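You operate a simulated robot arm through the tools that you are given. There is no shell and no other tool.

The job below is to be done with a simulated robot arm. You get a single attempt, and the scene is never put back.

## Task
Fit the divider, put the blue cloth in the blue half, close the carton and slide it into the press.
Fine: the local carton.
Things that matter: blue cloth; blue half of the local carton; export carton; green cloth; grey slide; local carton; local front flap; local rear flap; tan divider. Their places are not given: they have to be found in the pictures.

The check looks at the end state, three seconds after you hand in, the way a careful person would. Anything else that was tipped, shoved, dropped, spilled or broken makes it a failure. Flat cloth is picked up by pressing the open fingertips on it (5 to 10 N) and closing them slowly along it; thin cloth reads only 2 to 8 mm in the jaws.

## Robot
A 7-joint arm with a two-finger parallel gripper, fixed in place. Base frame: the origin is at the foot of the arm, x ahead of it, y to its left, z up. Readings come in m, rad, newtons and seconds.
With the tool pointing down near the work surface it reaches from about 0.2 to 0.32 m from the base axis. Its first joint turns from -1.152 to 1.152 rad. Payload 2.6 kg.
The TCP is the grasp point between the finger pads, 0.03 m short of the fingertips. In the tool frame z runs along the fingers and y along their closing line. The gripper opens to 0.094 m. The fingers are 0.028 m wide and 0.01 m thick; the gripper's body (0.05 by 0.096 m) begins 0.055 m behind the TCP.
Orientation is that of the tool frame in the base frame, as a unit quaternion [w, x, y, z]. With the fingers straight down and closing along the base's y, the tool's x points along the base's -x, its y along +y and its z along -z.

## Interface
- The arm moves only by the tool arm_command. Its argument "increments" is a list of rows, each a list of 6 numbers: the shift along the tool's x, y, z in m, then the turn, a rotation vector about the tool's x, y, z in rad. In form: [[tx, ty, tz, wx, wy, wz], ...]. A call has 1 to 20 rows; each row shifts and turns the commanded pose from where the row before left it, along the tool's axes as they then stand. "claw" is the closure, from 0 (fully open) to 1 (shut), set as the call begins (left out, the last holds). Rows are played at 5 a second. More than 0.05 m and 0.15 rad between two rows, or a gripper value outside its range, and nothing of the call is played. Where a pose cannot be reached the arm comes as near as it can. A force on the tool above 50 N (or 10 N above the force at the start of the call, whichever is more), or a blocked arm, ends the call early, and 0.2 s more pass. Each finger travels about 0.072 m/s and halts on what it meets, pressing with about 26 N; the grip force reading is that of the motor and also rises with nothing between the fingers. The clock runs only during rows and for 0.2 s after the last one: add rows that do not move to give the fingers time. It gives the time, the measured TCP pose, the force on the tool (base axes), the opening and the grip force at its end, in the units of the frame above (readings bear some noise), with the torque about the TCP (base axes, N m) and any sound that the robot's microphone picked up.
- Cameras (640 x 400 px; columns grow to the right, rows downward): "scene" is fixed at [0.0422, 0.435, 0.5636]; the picture's right is [-0.71, -0.70, 0.00], its down [-0.39, 0.40, -0.83] and it looks along [0.58, -0.59, -0.56] (base axes); focal length 368 px, centre (320, 200). "wrist" rides on the gripper at [0.076, 0.014, -0.102] in the tool frame; the picture's right is [-0.18, 0.98, 0.00], its down [-0.75, -0.14, -0.64] and it looks along [-0.63, -0.12, 0.77] (tool axes); focal length 243 px, centre (320, 200).
- camera(camera): a new picture of that camera. No time passes.
- probe_pixels(camera, pixels): for up to 12 pixels [column, row] of the newest picture of that camera ("zoom" is the newest enlarged one), the place [x, y, z] in the base frame of the surface seen there, good to about 0.003 m. No time passes.
- close_up(camera, box): a new picture of the part [left, top, right, bottom] of that camera's present view, enlarged. No time passes.
- job_done(): hands the job in; it is judged then, once.

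Open the gripper and draw the arm clear of the work before you hand the job in, unless the task says otherwise.

The tools are called after "Emit:" as name(argument=value, ...) on one line, values as JSON. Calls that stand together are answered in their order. arm_command: Moves the arm, as the interface text tells. Its arguments: {"type":"object","properties":{"increments":{"type":"array","items":{"type":"array","items":{"type":"number"}}},"claw":{"type":"number"}},"required":["increments"]} The other tools are called the same way: camera (camera) takes a picture; probe_pixels (camera, pixels) gives the place of the surface under pixels of a picture; close_up (camera, box) takes an enlarged picture of a part of a camera's view; job_done () hands the job in.

At the start:

```text
t: 0.0
ee_pos: [0.4322, -0.0103, 0.3168]
orientation: [0.001, 0.0, 1.0, 0.001]
wrist_force: [0.5, 0.0, -0.3]
moment: [-0.02, 0.01, -0.02]
finger_gap: 0.0939
grasp_force: 0.1
```

scene: 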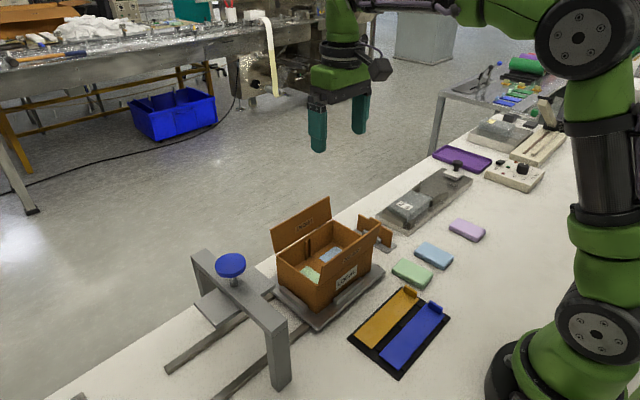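
wrist: 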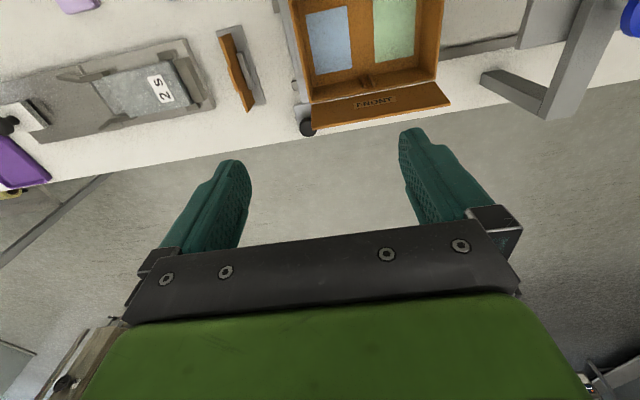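

The scene shows an open brown carton near (325,265), a press with a blue knob near (235,290), dividers in tray near (400,330), and coloured cloths at (410,272), (433,255), (467,230). I take close-ups to see the details.

Emit:
close_up(camera="scene", box=[240, 180, 400, 340])

Emit:
close_up(camera="scene", box=[340, 160, 580, 390])

Emit:
close_up(camera="wrist", box=[0, 0, 640, 200])

Emit:
close_up(camera="scene", box=[100, 230, 340, 400])

```text
2.50 times, centred on (320, 260) of scene
```

zoom: 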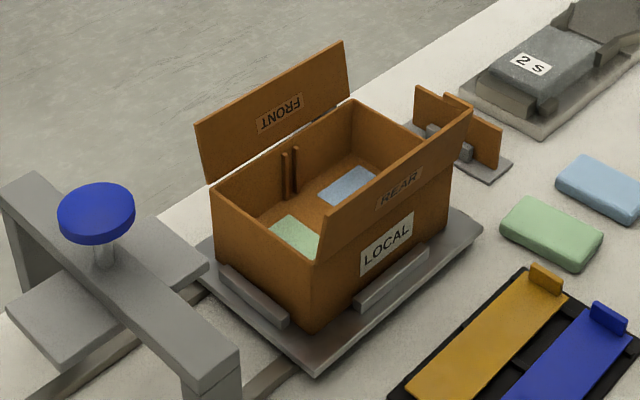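

```text
1.74 times, centred on (460, 275) of scene
```

zoom: 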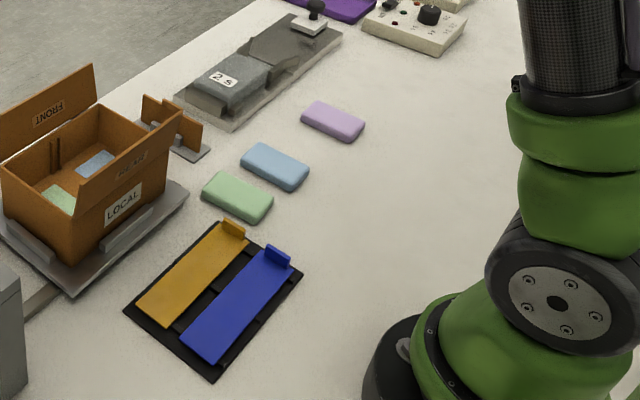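

```text
1.00 times, centred on (320, 100) of wrist (not enlarged: the box is as wide or as high as the picture)
```

zoom: 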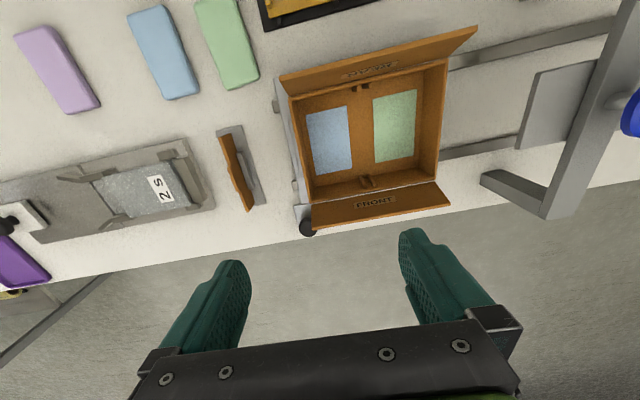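

```text
2.35 times, centred on (220, 315) of scene
```

zoom: 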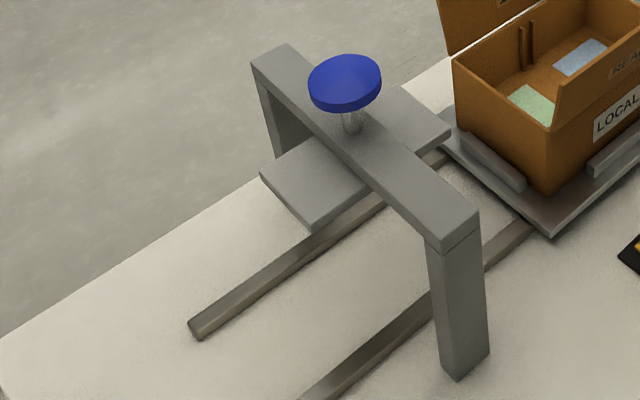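

The carton has a slot at the front wall and blue/green floor patches; I need to tell which object is the tan divider and where the export carton is. I zoom on the stand at (378,232), the tray at (400,330), and the far area.

Emit:
close_up(camera="scene", box=[350, 200, 430, 260])

Emit:
close_up(camera="scene", box=[340, 250, 460, 385])

Emit:
close_up(camera="scene", box=[380, 40, 580, 220])

Emit:
close_up(camera="scene", box=[260, 190, 390, 290])

Emit:
close_up(camera="wrist", box=[180, 0, 480, 150])

```text
6.67 times, centred on (390, 230) of scene
```

zoom: 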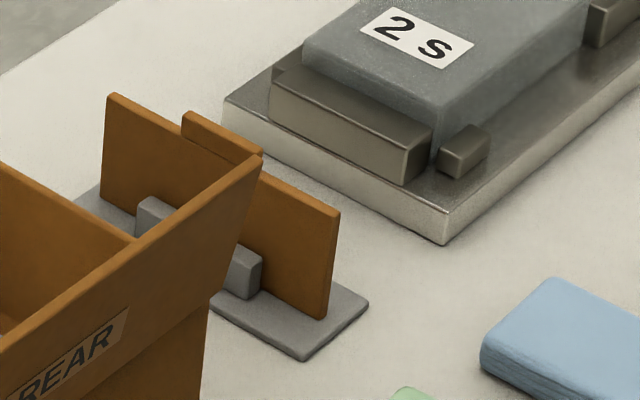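

```text
2.96 times, centred on (400, 318) of scene
```

zoom: 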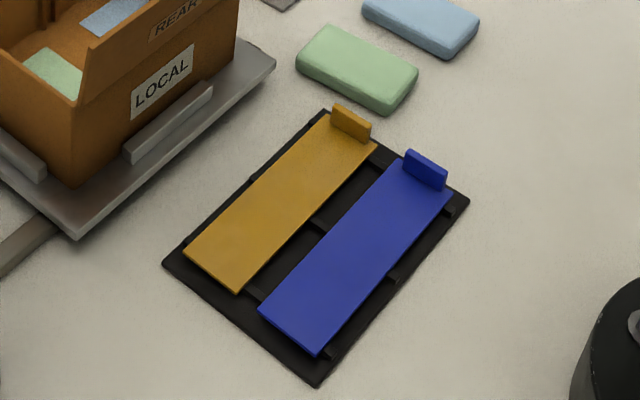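

```text
2.22 times, centred on (480, 130) of scene
```

zoom: 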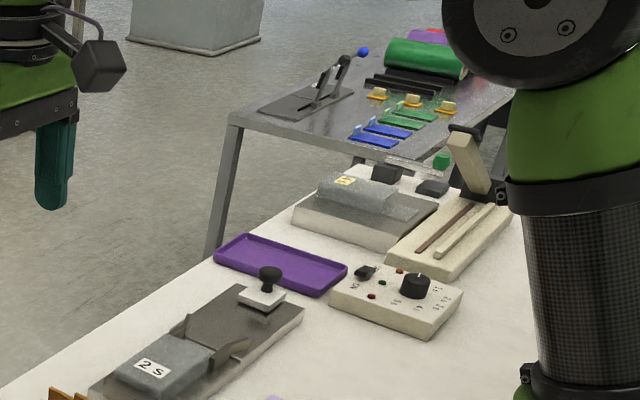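

```text
4.00 times, centred on (325, 240) of scene
```

zoom: 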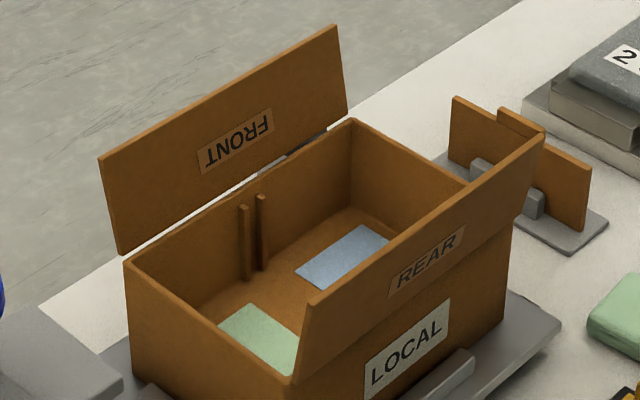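

```text
2.13 times, centred on (330, 75) of wrist
```

zoom: 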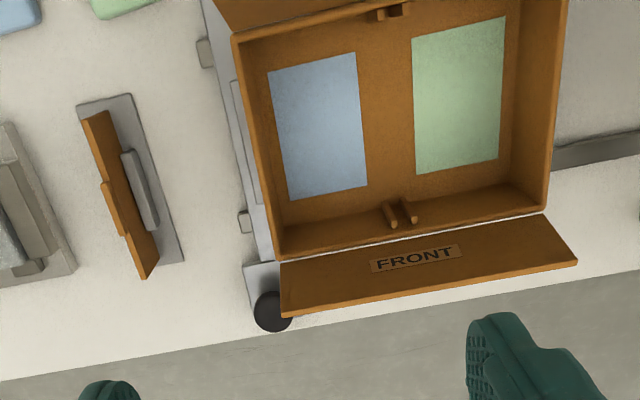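

The brown plate with a top tab standing in the grey stand at (378,232) looks like the divider; the amber and blue plates lie in a black tray. I probe key points to get dimensions.

Emit:
camera(camera="scene")

Emit:
close_up(camera="scene", box=[260, 190, 390, 290])

Emit:
probe_pixels(camera="zoom", pixels=[[130, 262], [352, 124], [300, 375], [465, 187], [505, 240], [340, 260], [255, 340], [242, 210], [263, 200], [248, 275], [330, 30], [103, 162]])

```text
taken
```

scene: 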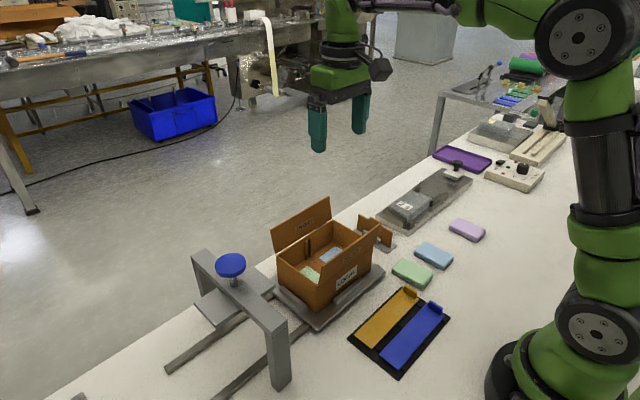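

```text
4.00 times, centred on (325, 240) of scene
```

zoom: 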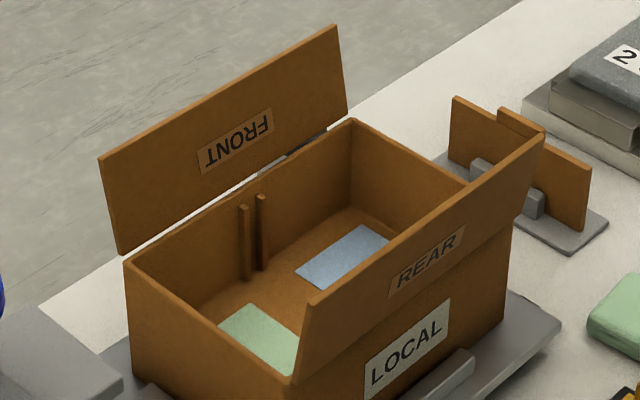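

```text
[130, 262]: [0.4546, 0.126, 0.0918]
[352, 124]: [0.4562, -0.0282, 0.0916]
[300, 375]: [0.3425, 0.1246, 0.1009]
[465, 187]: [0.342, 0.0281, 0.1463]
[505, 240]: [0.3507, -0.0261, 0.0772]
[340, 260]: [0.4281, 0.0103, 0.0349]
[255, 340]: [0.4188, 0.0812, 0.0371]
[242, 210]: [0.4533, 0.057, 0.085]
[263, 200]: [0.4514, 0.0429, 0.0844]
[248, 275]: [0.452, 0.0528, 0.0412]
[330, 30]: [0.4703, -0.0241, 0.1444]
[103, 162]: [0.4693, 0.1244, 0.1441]
```

Carton: x 0.346–0.458, y −0.028–0.126, rim z≈0.092, floor z≈0.035; slot centre y≈0.05. Now I probe the divider in its stand in a tight zoom.

Emit:
close_up(camera="scene", box=[350, 200, 430, 260])

Emit:
probe_pixels(camera="zoom", pixels=[[112, 97], [112, 190], [187, 115], [258, 153], [336, 212], [320, 315], [300, 352], [365, 300], [225, 300], [150, 210], [245, 275], [100, 190]])

Emit:
camera(camera="wrist")

Emit:
probe_pixels(camera="wrist", pixels=[[222, 36], [229, 85], [238, 110], [248, 208], [235, 60], [228, 70], [240, 75], [255, 110], [220, 130], [262, 90], [240, 128], [307, 227]])

```text
6.67 times, centred on (390, 230) of scene
```

zoom: 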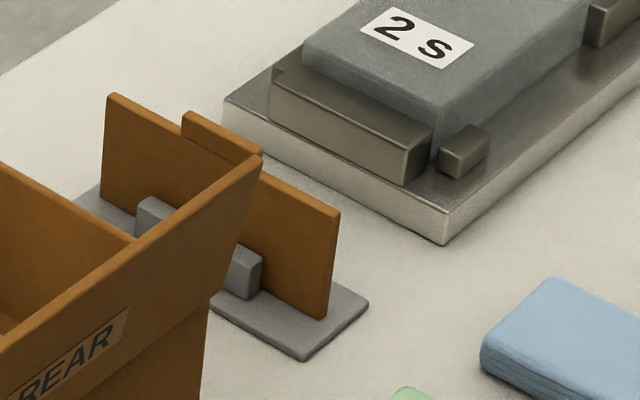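

```text
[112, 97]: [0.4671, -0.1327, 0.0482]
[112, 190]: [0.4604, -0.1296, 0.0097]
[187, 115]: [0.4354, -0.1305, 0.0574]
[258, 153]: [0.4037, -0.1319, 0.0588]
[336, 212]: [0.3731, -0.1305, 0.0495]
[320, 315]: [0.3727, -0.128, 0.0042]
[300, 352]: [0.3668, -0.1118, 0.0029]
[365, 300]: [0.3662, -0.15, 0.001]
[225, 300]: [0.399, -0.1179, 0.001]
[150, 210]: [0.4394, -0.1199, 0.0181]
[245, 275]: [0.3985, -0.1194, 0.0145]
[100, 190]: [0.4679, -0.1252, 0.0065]
```

```text
taken
```

wrist: 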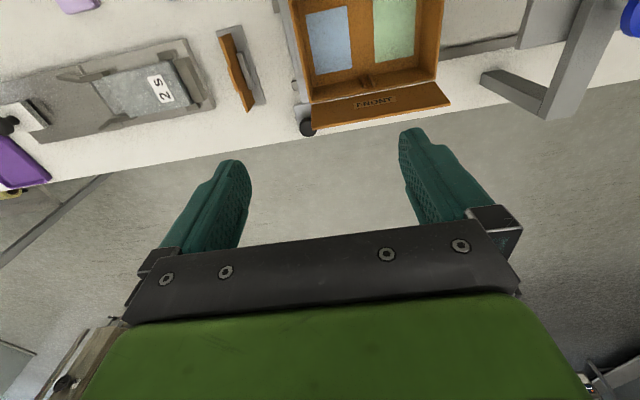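

```text
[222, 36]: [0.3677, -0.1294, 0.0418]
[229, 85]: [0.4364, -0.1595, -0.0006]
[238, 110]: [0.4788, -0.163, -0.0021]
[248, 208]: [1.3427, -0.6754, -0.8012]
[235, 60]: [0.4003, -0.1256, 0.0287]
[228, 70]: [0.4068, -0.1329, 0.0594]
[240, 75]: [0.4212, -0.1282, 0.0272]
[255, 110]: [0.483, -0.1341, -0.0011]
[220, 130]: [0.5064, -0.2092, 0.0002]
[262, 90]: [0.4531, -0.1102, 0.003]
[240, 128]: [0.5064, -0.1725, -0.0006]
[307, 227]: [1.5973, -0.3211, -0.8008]
```

Divider: x 0.372–0.469 at y≈−0.131, z 0.004–0.049, tab top z≈0.059 at x 0.404–0.435. Next I probe the cloths, the slide knob at wrist (307,127), the floor patches and the carton in the wrist picture.

Emit:
probe_pixels(camera="wrist", pixels=[[307, 127], [302, 102], [300, 127], [330, 40], [395, 25], [365, 78], [315, 110], [448, 100], [340, 108], [436, 80], [297, 10], [550, 100]])

Emit:
probe_pixels(camera="scene", pixels=[[412, 268], [434, 252], [467, 227], [395, 272], [432, 279], [408, 260], [415, 250], [452, 262], [436, 243], [400, 290], [445, 305], [433, 270]])

Emit:
close_up(camera="scene", box=[380, 210, 500, 300])

Emit:
close_up(camera="wrist", box=[260, 0, 480, 140])

```text
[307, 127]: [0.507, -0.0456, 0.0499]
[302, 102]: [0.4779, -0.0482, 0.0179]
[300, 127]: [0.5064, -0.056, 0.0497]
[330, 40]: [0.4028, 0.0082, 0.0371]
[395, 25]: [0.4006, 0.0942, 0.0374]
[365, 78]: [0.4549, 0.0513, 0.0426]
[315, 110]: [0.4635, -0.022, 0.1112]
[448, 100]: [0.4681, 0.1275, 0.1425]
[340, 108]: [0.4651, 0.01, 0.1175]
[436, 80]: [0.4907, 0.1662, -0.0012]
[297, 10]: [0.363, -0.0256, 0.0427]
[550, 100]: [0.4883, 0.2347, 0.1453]
```

```text
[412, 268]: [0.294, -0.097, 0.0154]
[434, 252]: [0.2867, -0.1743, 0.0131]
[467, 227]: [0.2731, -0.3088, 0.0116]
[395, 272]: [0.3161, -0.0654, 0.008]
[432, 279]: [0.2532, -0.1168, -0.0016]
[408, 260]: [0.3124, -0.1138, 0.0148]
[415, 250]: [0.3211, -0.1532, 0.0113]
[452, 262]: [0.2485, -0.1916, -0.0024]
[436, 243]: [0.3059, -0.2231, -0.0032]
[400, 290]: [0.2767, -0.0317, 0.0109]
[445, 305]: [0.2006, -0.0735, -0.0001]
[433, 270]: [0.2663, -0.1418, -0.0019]
```

```text
4.44 times, centred on (440, 255) of scene
```

zoom: 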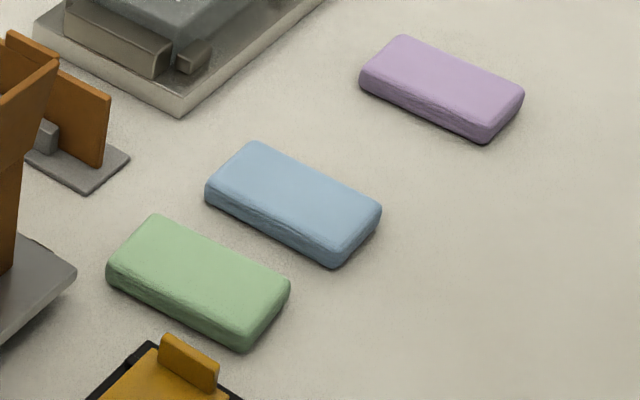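

```text
2.86 times, centred on (370, 70) of wrist
```

zoom: 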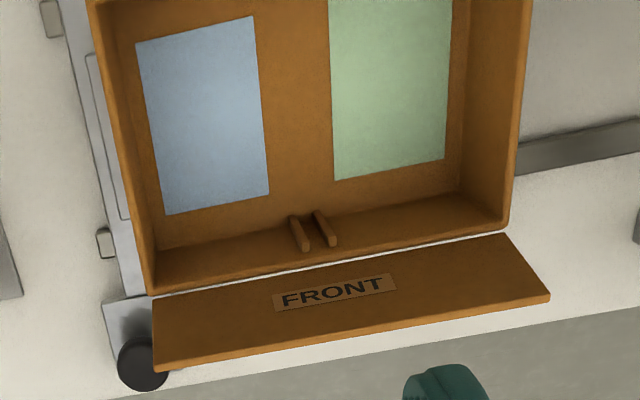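

Cloth pads: green ≈(0.288,−0.098), blue ≈(0.287,−0.174), lilac ≈(0.273,−0.309); slide knob ≈(0.507,−0.046,0.05). I first move sideways over the divider and partially down to test reach in free air.

Emit:
arm_command(increments=[[0.003, -0.024, 0, 0, 0, 0], [0.003, -0.024, 0, 0, 0, 0], [0.003, -0.024, 0, 0, 0, 0], [0.003, -0.024, 0, 0, 0, 0], [0, -0.025, 0, 0, 0, 0], [0, 0, 0.02, 0, 0, 0], [0, 0, 0.02, 0, 0, 0], [0, 0, 0.02, 0, 0, 0], [0, 0, 0.02, 0, 0, 0], [0, 0, 0, 0, 0, 0]], claw=0)

Emit:
camera(camera="wrist")

Emit:
camera(camera="scene")

```text
t: 2.2
ee_pos: [0.4188, -0.1309, 0.2362]
orientation: [0.0, 0.0, 1.0, 0.0]
wrist_force: [-0.1, 0.4, 0.2]
moment: [-0.03, 0.03, -0.03]
finger_gap: 0.0939
grasp_force: 0.0
```

```text
taken
```

wrist: 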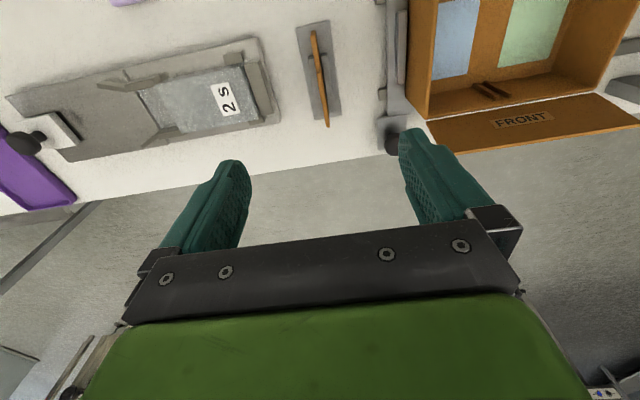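

```text
taken
```

scene: 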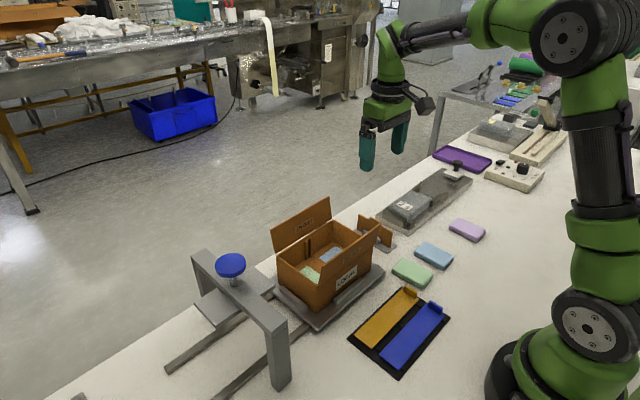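

The arm reaches here with the tool down. The divider appears at wrist (318,80); I zoom in to get its centre and yaw accurately.

Emit:
close_up(camera="wrist", box=[270, 10, 370, 135])

Emit:
close_up(camera="wrist", box=[360, 0, 640, 170])

```text
3.20 times, centred on (320, 72) of wrist
```

zoom: 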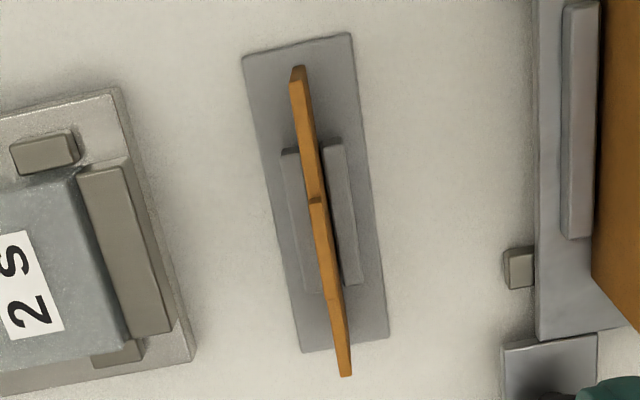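

```text
2.29 times, centred on (500, 85) of wrist
```

zoom: 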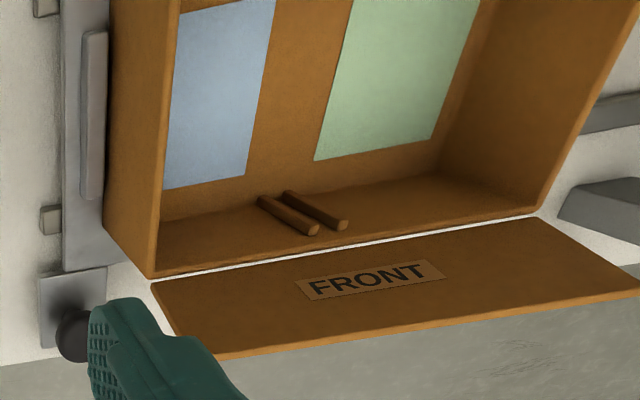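

I re-zoom on the divider and probe its top edge, tab and the stand.

Emit:
close_up(camera="wrist", box=[270, 10, 370, 135])

Emit:
probe_pixels(camera="zoom", pixels=[[297, 72], [305, 110], [312, 160], [314, 195], [316, 202], [320, 240], [330, 300], [345, 372], [288, 155], [328, 145], [352, 280], [314, 293]])

```text
3.20 times, centred on (320, 72) of wrist
```

zoom: 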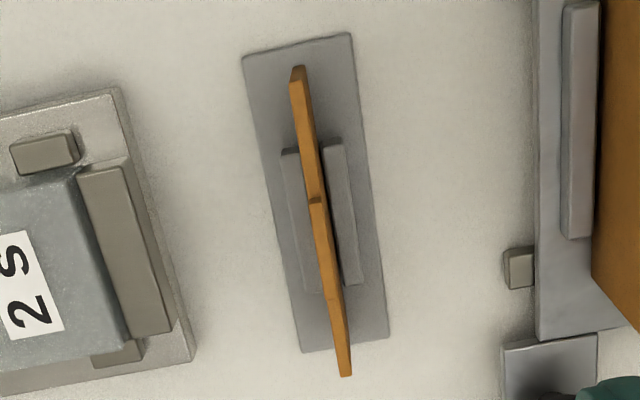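

```text
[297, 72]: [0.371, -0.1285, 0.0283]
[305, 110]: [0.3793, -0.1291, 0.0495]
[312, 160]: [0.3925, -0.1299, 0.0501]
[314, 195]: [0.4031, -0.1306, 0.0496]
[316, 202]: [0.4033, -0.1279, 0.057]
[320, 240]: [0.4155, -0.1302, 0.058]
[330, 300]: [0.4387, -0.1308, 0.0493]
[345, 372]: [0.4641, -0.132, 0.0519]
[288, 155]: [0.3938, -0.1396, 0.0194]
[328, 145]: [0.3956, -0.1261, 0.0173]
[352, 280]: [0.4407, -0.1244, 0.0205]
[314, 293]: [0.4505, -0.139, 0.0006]
```

The divider centre is about (0.4195, −0.1305), thin in y, tab top z≈0.058, stand clamps up to z≈0.020. I set the fingers to a ~38 mm gap and descend to z≈0.10 above it.

Emit:
arm_command(increments=[[0, 0, 0.02, 0, 0, 0], [0, 0, 0.02, 0, 0, 0], [0, 0, 0.02, 0, 0, 0], [0, 0, 0.02, 0, 0, 0], [0, 0, 0.02, 0, 0, 0], [0, 0, 0.02, 0, 0, 0], [0, 0, 0.016, 0, 0, 0], [0, 0, 0, 0, 0, 0]], claw=0.6)

Emit:
camera(camera="wrist")

Emit:
close_up(camera="scene", box=[340, 150, 440, 260])

```text
t: 4.0
ee_pos: [0.4203, -0.1337, 0.102]
orientation: [0.0, -0.001, 1.0, 0.0]
wrist_force: [1.2, 0.6, -0.7]
moment: [0.02, -0.03, 0.0]
finger_gap: 0.0375
grasp_force: 0.0
```

```text
taken
```

wrist: 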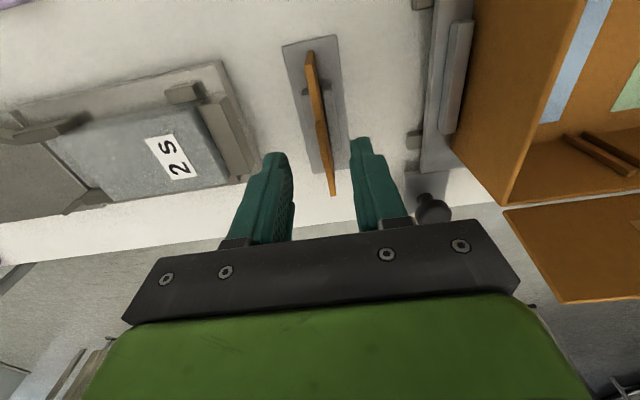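

```text
3.64 times, centred on (390, 205) of scene
```

zoom: 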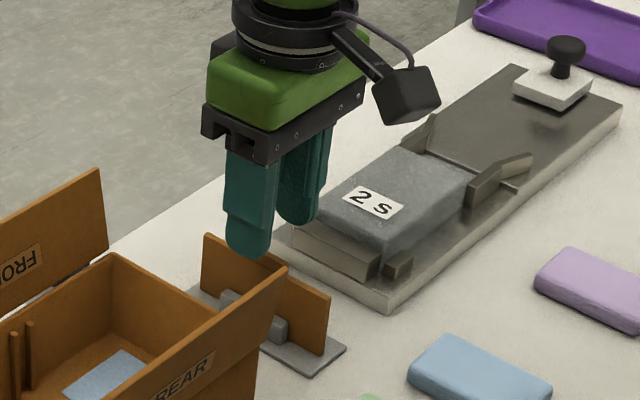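

Fingers straddle the divider plate ((322,120) in wrist view) with clearance to the weight. I descend to z≈0.056 with a slight +y correction.

Emit:
arm_command(increments=[[0, 0.002, 0.01, 0, 0, 0], [0, 0, 0.01, 0, 0, 0], [0, 0, 0.01, 0, 0, 0], [0, 0, 0.01, 0, 0, 0], [0, 0, 0.006, 0, 0, 0], [0, 0, 0, 0, 0, 0], [0, 0, 0, 0, 0, 0]], claw=0.6)

Emit:
camera(camera="wrist")

Emit:
close_up(camera="scene", box=[340, 150, 440, 260])

```text
t: 5.6
ee_pos: [0.4196, -0.1308, 0.056]
orientation: [0.0, 0.0, 1.0, 0.001]
wrist_force: [-0.1, 0.1, 0.2]
moment: [-0.03, -0.03, 0.0]
finger_gap: 0.0375
grasp_force: 0.1
```

```text
taken
```

wrist: 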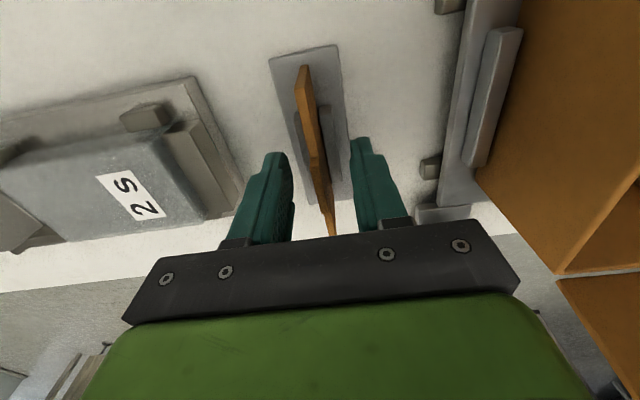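

```text
3.64 times, centred on (390, 205) of scene
```

zoom: 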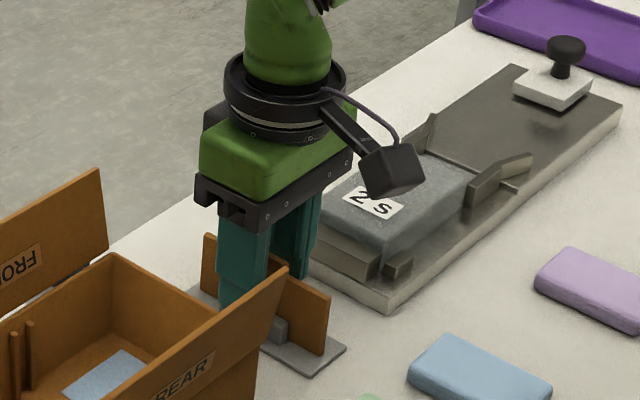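

The tool is at (0.4196, −0.1308, 0.056) with the plate between the fingers and no contact. I close the fingers on it.

Emit:
arm_command(increments=[[0, 0, 0, 0, 0, 0], [0, 0, 0, 0, 0, 0], [0, 0, 0, 0, 0, 0], [0, 0, 0, 0, 0, 0]], claw=1.0)

```text
t: 6.6
ee_pos: [0.4204, -0.1301, 0.055]
orientation: [0.001, 0.001, 1.0, 0.0]
wrist_force: [-0.9, 0.2, 0.2]
moment: [0.0, 0.01, -0.01]
finger_gap: 0.0071
grasp_force: 25.7
```

The gap reads 7.1 mm with 25.7 N, so the divider is held. I lift it straight up to z≈0.20.

Emit:
arm_command(increments=[[0, 0, -0.01, 0, 0, 0], [0, 0, -0.015, 0, 0, 0], [0, 0, -0.02, 0, 0, 0], [0, 0, -0.025, 0, 0, 0], [0, 0, -0.025, 0, 0, 0], [0, 0, -0.025, 0, 0, 0], [0, 0, -0.025, 0, 0, 0], [0, 0, 0, 0, 0, 0]], claw=1.0)

Emit:
camera(camera="wrist")

Emit:
camera(camera="scene")

```text
t: 8.4
ee_pos: [0.4208, -0.1292, 0.2005]
orientation: [0.0, -0.001, 1.0, 0.0]
wrist_force: [-0.1, 0.3, -0.8]
moment: [0.0, -0.03, 0.01]
finger_gap: 0.0071
grasp_force: 25.7
```

```text
taken
```

wrist: 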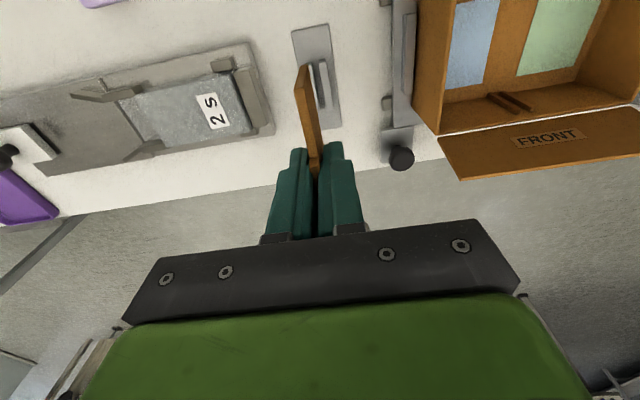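

```text
taken
```

scene: 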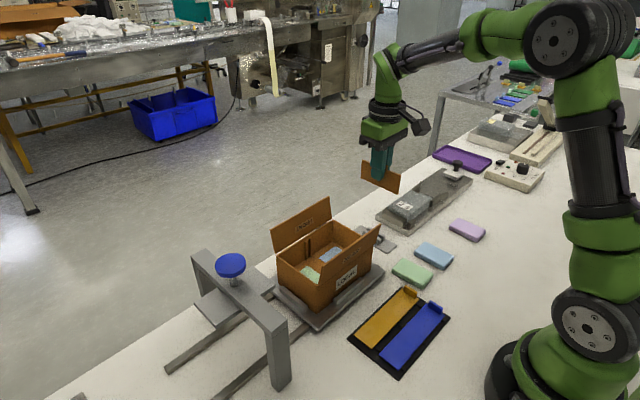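

The divider is held upright with its bottom at z≈0.15. I zoom on the ribs in the front wall near wrist (510,102) to locate the slot precisely.

Emit:
close_up(camera="wrist", box=[480, 80, 540, 120])

Emit:
close_up(camera="scene", box=[305, 225, 345, 265])

```text
10.00 times, centred on (510, 100) of wrist
```

zoom: 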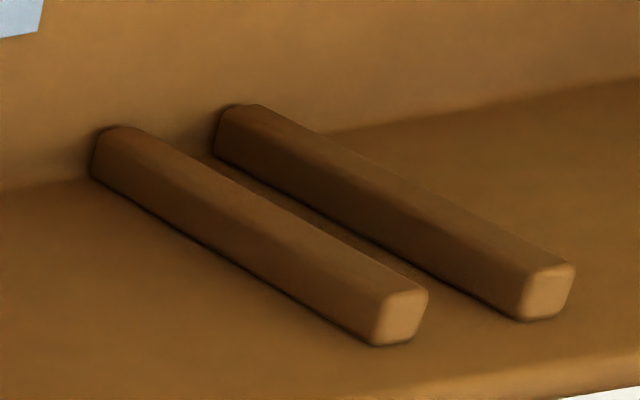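

```text
10.00 times, centred on (325, 245) of scene
```

zoom: 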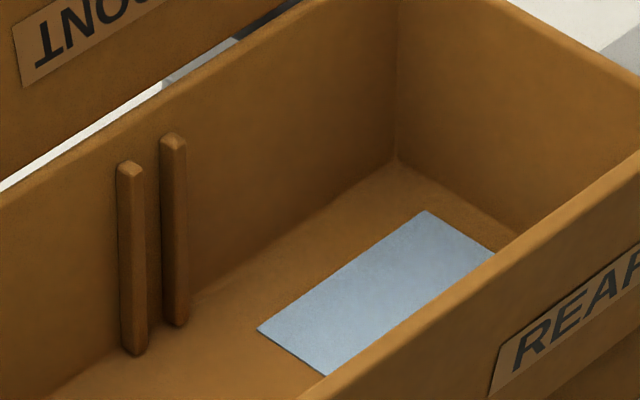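

I probe the rib tops in the scene zoom, then in a fresh wrist zoom.

Emit:
probe_pixels(camera="zoom", pixels=[[124, 166], [138, 168], [168, 140], [182, 142], [131, 164], [174, 137], [135, 345], [178, 318], [152, 260], [110, 260], [398, 165], [395, 60]])

Emit:
close_up(camera="wrist", box=[480, 80, 540, 120])

Emit:
probe_pixels(camera="zoom", pixels=[[398, 318], [375, 330], [425, 300], [518, 305], [547, 292], [570, 275], [300, 230], [340, 190], [440, 210], [210, 225], [400, 350], [620, 380]])

```text
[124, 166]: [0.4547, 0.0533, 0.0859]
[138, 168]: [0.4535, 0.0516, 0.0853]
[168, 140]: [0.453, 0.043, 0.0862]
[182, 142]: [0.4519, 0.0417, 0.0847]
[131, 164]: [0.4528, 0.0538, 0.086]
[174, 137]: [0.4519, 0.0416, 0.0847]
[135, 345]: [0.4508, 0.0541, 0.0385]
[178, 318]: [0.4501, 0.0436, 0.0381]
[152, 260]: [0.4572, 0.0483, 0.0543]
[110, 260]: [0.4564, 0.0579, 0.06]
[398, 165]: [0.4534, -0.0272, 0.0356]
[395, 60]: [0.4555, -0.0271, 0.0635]
```

```text
10.00 times, centred on (510, 100) of wrist
```

zoom: 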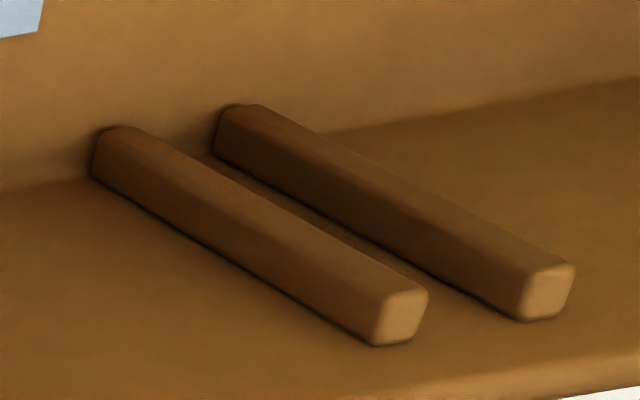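

```text
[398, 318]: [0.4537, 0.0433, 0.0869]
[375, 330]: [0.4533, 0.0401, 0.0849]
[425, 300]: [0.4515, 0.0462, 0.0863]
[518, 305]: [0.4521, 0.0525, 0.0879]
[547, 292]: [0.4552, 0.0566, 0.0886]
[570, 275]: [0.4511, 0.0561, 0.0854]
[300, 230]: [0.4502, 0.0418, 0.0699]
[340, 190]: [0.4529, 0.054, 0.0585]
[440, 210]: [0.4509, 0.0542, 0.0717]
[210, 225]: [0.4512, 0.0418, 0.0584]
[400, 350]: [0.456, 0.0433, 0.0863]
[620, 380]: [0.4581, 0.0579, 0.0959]
```

Slot centre is y≈0.0485 at the front wall. I raise the divider and move to beside the carton line, (0.402, −0.02, 0.25), to view the rear ribs without the divider blocking them.

Emit:
arm_command(increments=[[0, 0, -0.025, 0, 0, 0], [0, 0, -0.025, 0, 0, 0], [0.004, 0.022, 0, 0, 0, 0], [0.004, 0.022, 0, 0, 0, 0], [0.004, 0.022, 0, 0, 0, 0], [0.004, 0.022, 0, 0, 0, 0], [0.003, 0.022, 0, 0, 0, 0], [0, 0, 0, 0, 0, 0]], claw=1.0)

Emit:
camera(camera="wrist")

Emit:
camera(camera="scene")

```text
t: 10.2
ee_pos: [0.4009, -0.0191, 0.2507]
orientation: [0.0, 0.0, 1.0, 0.0]
wrist_force: [-0.5, -0.2, 0.6]
moment: [-0.03, 0.01, 0.01]
finger_gap: 0.0072
grasp_force: 25.7
```

```text
taken
```

wrist: 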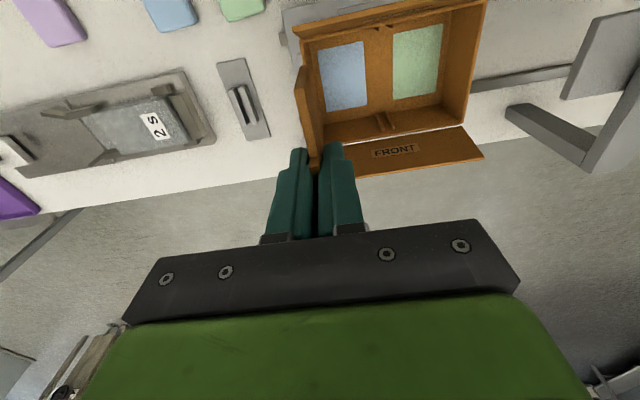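

```text
taken
```

scene: 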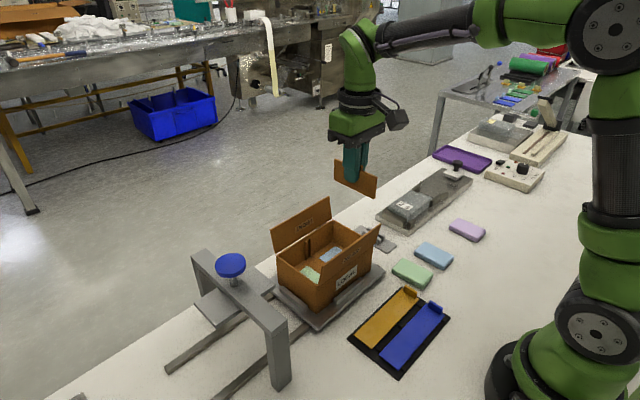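

The wrist view now shows both rib pairs: rear ribs at about (383,28) and front ribs at (384,122). I zoom on each and probe.

Emit:
close_up(camera="wrist", box=[350, 5, 420, 50])

Emit:
close_up(camera="wrist", box=[290, 0, 490, 125])

```text
8.89 times, centred on (385, 28) of wrist
```

zoom: 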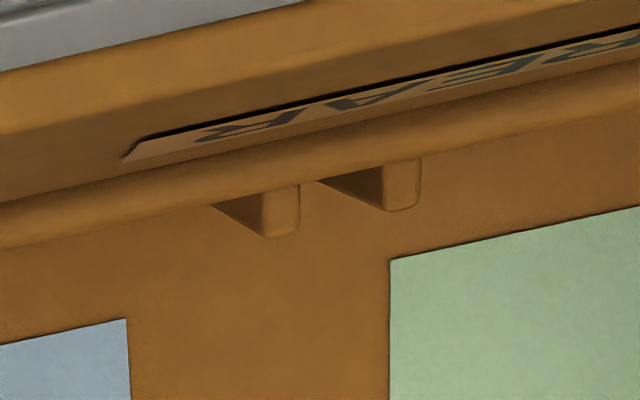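

```text
3.20 times, centred on (390, 62) of wrist
```

zoom: 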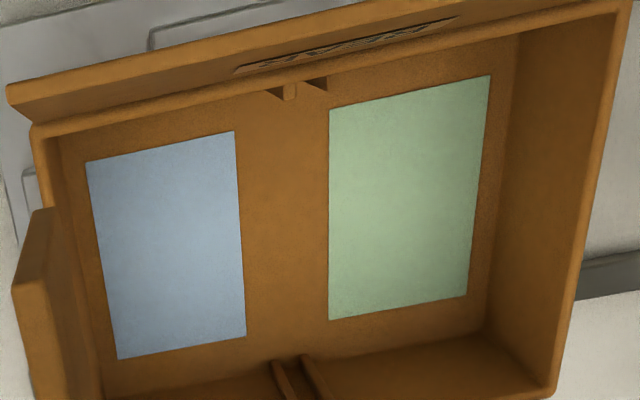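

I re-take the rear-rib zoom and probe its points, then the wider one for walls.

Emit:
close_up(camera="wrist", box=[350, 5, 420, 50])

Emit:
probe_pixels(camera="zoom", pixels=[[282, 200], [270, 215], [295, 205], [282, 228], [404, 175], [390, 195], [415, 180], [403, 203], [345, 230], [240, 185], [350, 165], [300, 170]])

Emit:
close_up(camera="wrist", box=[355, 100, 415, 140])

Emit:
probe_pixels(camera="zoom", pixels=[[100, 100], [200, 200], [300, 200], [400, 200], [320, 100], [320, 300], [250, 250], [350, 250], [280, 230], [380, 230], [260, 150], [330, 150]])

```text
8.89 times, centred on (385, 28) of wrist
```

zoom: 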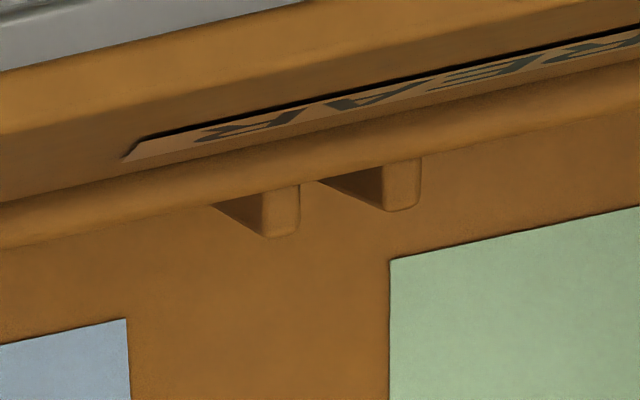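

```text
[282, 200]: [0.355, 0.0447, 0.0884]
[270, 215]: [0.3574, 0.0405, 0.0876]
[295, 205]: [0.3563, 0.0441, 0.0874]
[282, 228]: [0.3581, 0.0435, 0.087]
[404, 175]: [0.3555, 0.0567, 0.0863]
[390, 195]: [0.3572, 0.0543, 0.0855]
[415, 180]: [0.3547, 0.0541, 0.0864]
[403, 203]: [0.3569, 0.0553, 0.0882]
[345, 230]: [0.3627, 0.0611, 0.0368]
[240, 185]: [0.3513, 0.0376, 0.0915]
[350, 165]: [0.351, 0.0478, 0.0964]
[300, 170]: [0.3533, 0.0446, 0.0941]
```

```text
10.00 times, centred on (385, 120) of wrist
```

zoom: 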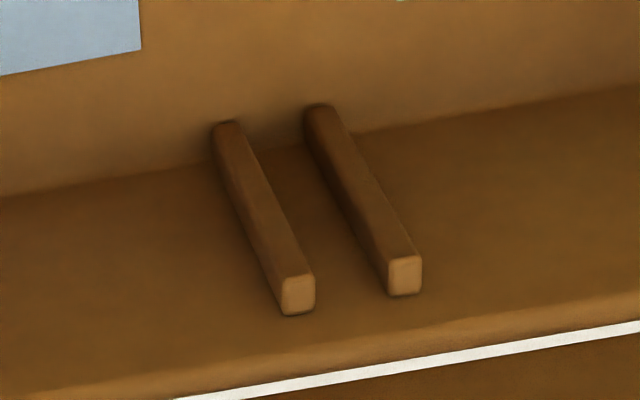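

```text
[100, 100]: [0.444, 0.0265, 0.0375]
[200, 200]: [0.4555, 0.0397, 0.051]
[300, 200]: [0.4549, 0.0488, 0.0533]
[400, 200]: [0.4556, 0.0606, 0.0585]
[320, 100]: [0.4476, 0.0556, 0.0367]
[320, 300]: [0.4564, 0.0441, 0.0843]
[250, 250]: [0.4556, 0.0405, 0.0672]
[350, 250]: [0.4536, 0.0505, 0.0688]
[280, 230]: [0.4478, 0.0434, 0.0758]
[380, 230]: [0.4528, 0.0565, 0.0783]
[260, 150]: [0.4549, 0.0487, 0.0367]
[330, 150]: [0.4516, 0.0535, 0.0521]
```

Rear ribs sit at y≈0.0432/0.0550, front ribs at 0.0430/0.0545, so slot centre y≈0.049; interior x ≈0.351–0.4555, centre 0.403. I probe the held divider in the scene view to get its offset from the TCP.

Emit:
close_up(camera="scene", box=[320, 130, 400, 205])

Emit:
close_up(camera="wrist", box=[280, 50, 360, 190])

```text
5.33 times, centred on (360, 168) of scene
```

zoom: 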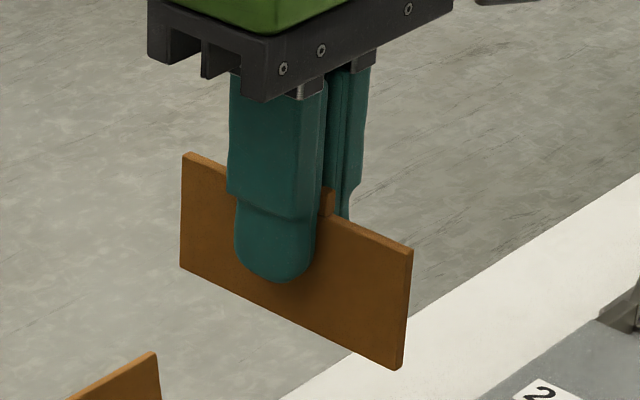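

```text
2.86 times, centred on (320, 120) of wrist
```

zoom: 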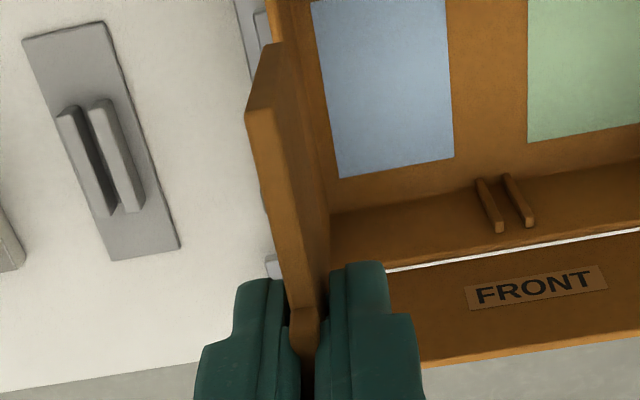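

I re-take the scene zoom of the held divider and probe its corners.

Emit:
close_up(camera="scene", box=[320, 130, 400, 205])

Emit:
probe_pixels(camera="zoom", pixels=[[188, 162], [184, 263], [188, 210], [402, 252], [395, 362], [398, 310], [330, 215], [220, 260], [350, 300], [300, 315], [409, 300], [330, 192]])

Emit:
close_up(camera="wrist", box=[280, 50, 360, 190])

Emit:
probe_pixels(camera="zoom", pixels=[[258, 95], [252, 110], [272, 105], [290, 200], [278, 200], [300, 250], [288, 250], [306, 320], [275, 60], [310, 150], [300, 315], [315, 315]])

```text
5.33 times, centred on (360, 168) of scene
```

zoom: 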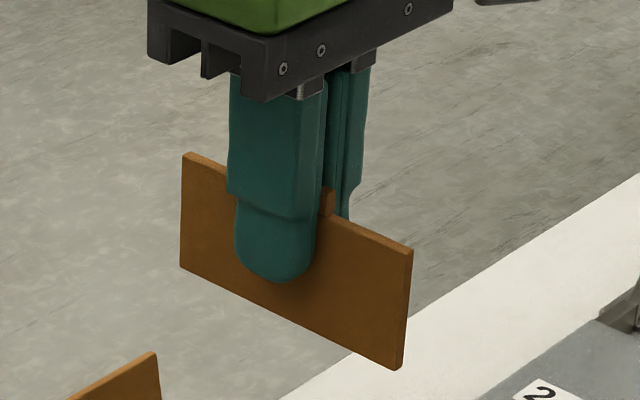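

```text
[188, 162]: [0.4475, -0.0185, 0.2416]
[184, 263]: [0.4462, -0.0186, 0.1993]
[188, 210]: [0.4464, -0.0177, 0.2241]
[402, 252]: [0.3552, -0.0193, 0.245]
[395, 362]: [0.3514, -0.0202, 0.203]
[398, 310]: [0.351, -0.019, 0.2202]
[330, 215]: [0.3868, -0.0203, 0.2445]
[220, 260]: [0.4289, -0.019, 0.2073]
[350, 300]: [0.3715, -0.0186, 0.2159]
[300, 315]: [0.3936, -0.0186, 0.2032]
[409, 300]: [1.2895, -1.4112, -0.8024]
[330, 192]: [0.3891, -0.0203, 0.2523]
```

```text
2.86 times, centred on (320, 120) of wrist
```

zoom: 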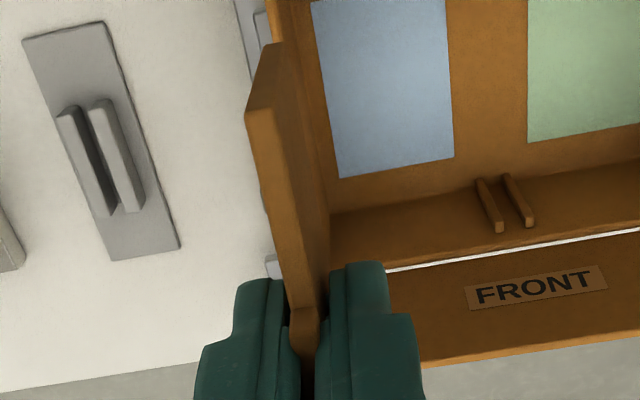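

```text
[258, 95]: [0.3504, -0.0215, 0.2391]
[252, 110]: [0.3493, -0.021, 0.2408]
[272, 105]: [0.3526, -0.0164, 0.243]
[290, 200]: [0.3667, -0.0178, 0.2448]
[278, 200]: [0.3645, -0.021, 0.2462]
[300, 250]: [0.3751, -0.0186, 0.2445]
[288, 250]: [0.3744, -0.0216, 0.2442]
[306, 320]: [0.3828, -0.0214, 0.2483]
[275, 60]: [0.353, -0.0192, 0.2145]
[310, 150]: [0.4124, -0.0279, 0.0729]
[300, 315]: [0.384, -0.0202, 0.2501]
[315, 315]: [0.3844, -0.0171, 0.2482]
```

Held divider: x 0.350–0.448 (centre ≈TCP−0.002), y≈−0.020, bottom ≈0.0505 below TCP. I move it over the slot (TCP ≈0.405, 0.049) and descend so its bottom is just above the ribs.

Emit:
arm_command(increments=[[-0.001, 0.0172, 0, 0, 0, 0], [-0.001, 0.0172, 0, 0, 0, 0], [-0.001, 0.0172, 0, 0, 0, 0], [-0.001, 0.0172, 0, 0, 0, 0], [0, 0, 0, 0, 0, 0], [0, 0, 0.02, 0, 0, 0], [0, 0, 0.02, 0, 0, 0], [0, 0, 0.02, 0, 0, 0], [0, 0, 0.02, 0, 0, 0], [0, 0, 0.015, 0, 0, 0], [0, 0, 0, 0, 0, 0], [0, 0, 0, 0, 0, 0]], claw=1.0)

Emit:
camera(camera="wrist")

Emit:
close_up(camera="scene", box=[270, 150, 400, 280])

```text
t: 12.8
ee_pos: [0.405, 0.0488, 0.1547]
orientation: [-0.001, 0.0, 1.0, -0.001]
wrist_force: [0.0, -0.1, 0.1]
moment: [0.0, 0.02, 0.03]
finger_gap: 0.0069
grasp_force: 25.9
```

```text
taken
```

wrist: 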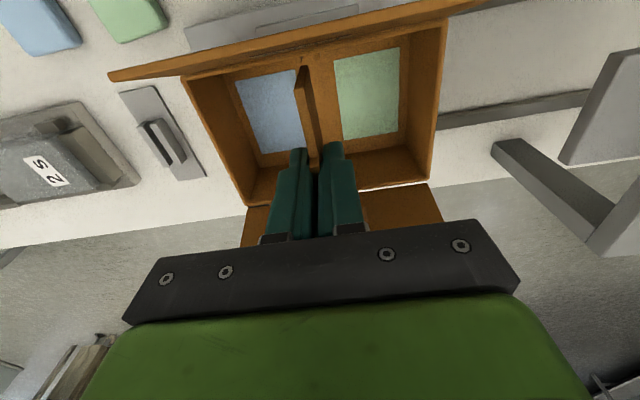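

```text
3.08 times, centred on (335, 215) of scene
```

zoom: 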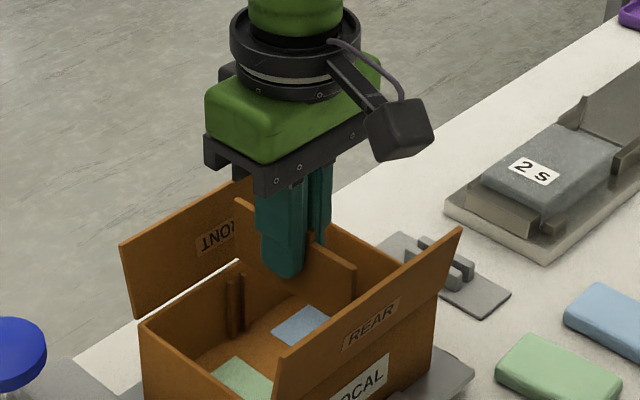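

The divider hovers over the slot. I zoom in on its far edge against the ribs in both cameras to check alignment.

Emit:
close_up(camera="scene", box=[300, 210, 370, 260])

Emit:
close_up(camera="wrist", box=[270, 45, 350, 100])

```text
8.00 times, centred on (335, 235) of scene
```

zoom: 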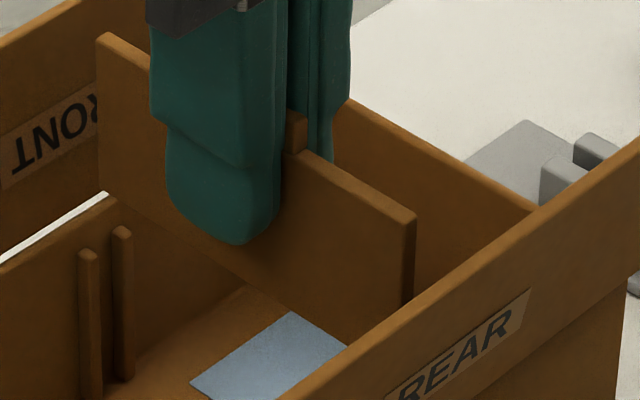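

```text
7.27 times, centred on (310, 72) of wrist
```

zoom: 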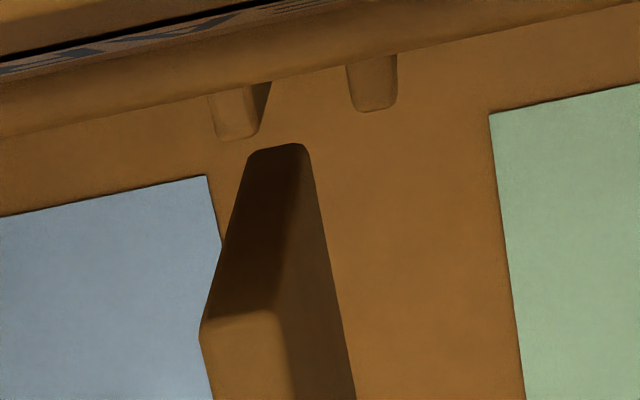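

From the wrist geometry the divider looks about 1 mm short in y and perhaps 2 mm too far in +x relative to the rear ribs. I probe the divider's bottom rear end, its front end, and the ribs directly in these views.

Emit:
probe_pixels(camera="zoom", pixels=[[277, 155], [262, 160], [300, 160], [240, 330], [285, 330], [235, 120], [375, 95], [225, 105], [385, 75], [238, 250], [315, 100], [270, 200]])

Emit:
close_up(camera="scene", box=[300, 210, 370, 260])

Emit:
probe_pixels(camera="zoom", pixels=[[101, 40], [103, 180], [101, 120], [408, 220], [402, 300], [405, 260], [350, 190], [120, 150], [88, 255], [121, 232], [330, 250], [410, 250]])

```text
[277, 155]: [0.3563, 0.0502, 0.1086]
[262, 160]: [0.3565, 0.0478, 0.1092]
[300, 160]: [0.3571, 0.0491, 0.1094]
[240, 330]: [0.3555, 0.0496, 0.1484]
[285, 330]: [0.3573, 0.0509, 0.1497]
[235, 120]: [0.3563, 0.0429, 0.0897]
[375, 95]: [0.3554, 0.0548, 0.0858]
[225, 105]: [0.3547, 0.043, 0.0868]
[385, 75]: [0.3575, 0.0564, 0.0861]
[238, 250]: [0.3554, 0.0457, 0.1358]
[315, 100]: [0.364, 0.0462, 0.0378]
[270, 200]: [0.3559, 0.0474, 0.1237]
```

```text
8.00 times, centred on (335, 235) of scene
```

zoom: 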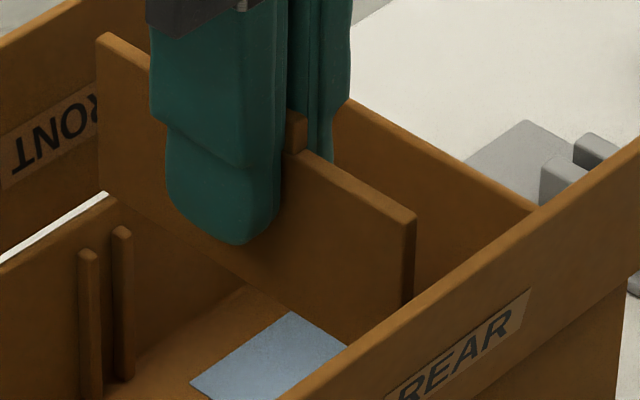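

```text
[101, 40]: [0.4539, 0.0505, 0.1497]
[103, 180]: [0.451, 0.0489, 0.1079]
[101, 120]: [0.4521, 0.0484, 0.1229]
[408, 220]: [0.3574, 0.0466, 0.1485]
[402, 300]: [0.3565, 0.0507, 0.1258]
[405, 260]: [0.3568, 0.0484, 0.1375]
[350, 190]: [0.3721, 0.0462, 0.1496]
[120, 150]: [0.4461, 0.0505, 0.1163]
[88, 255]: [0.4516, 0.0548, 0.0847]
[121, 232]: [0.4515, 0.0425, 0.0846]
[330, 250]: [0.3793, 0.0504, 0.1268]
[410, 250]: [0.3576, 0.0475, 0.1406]
```

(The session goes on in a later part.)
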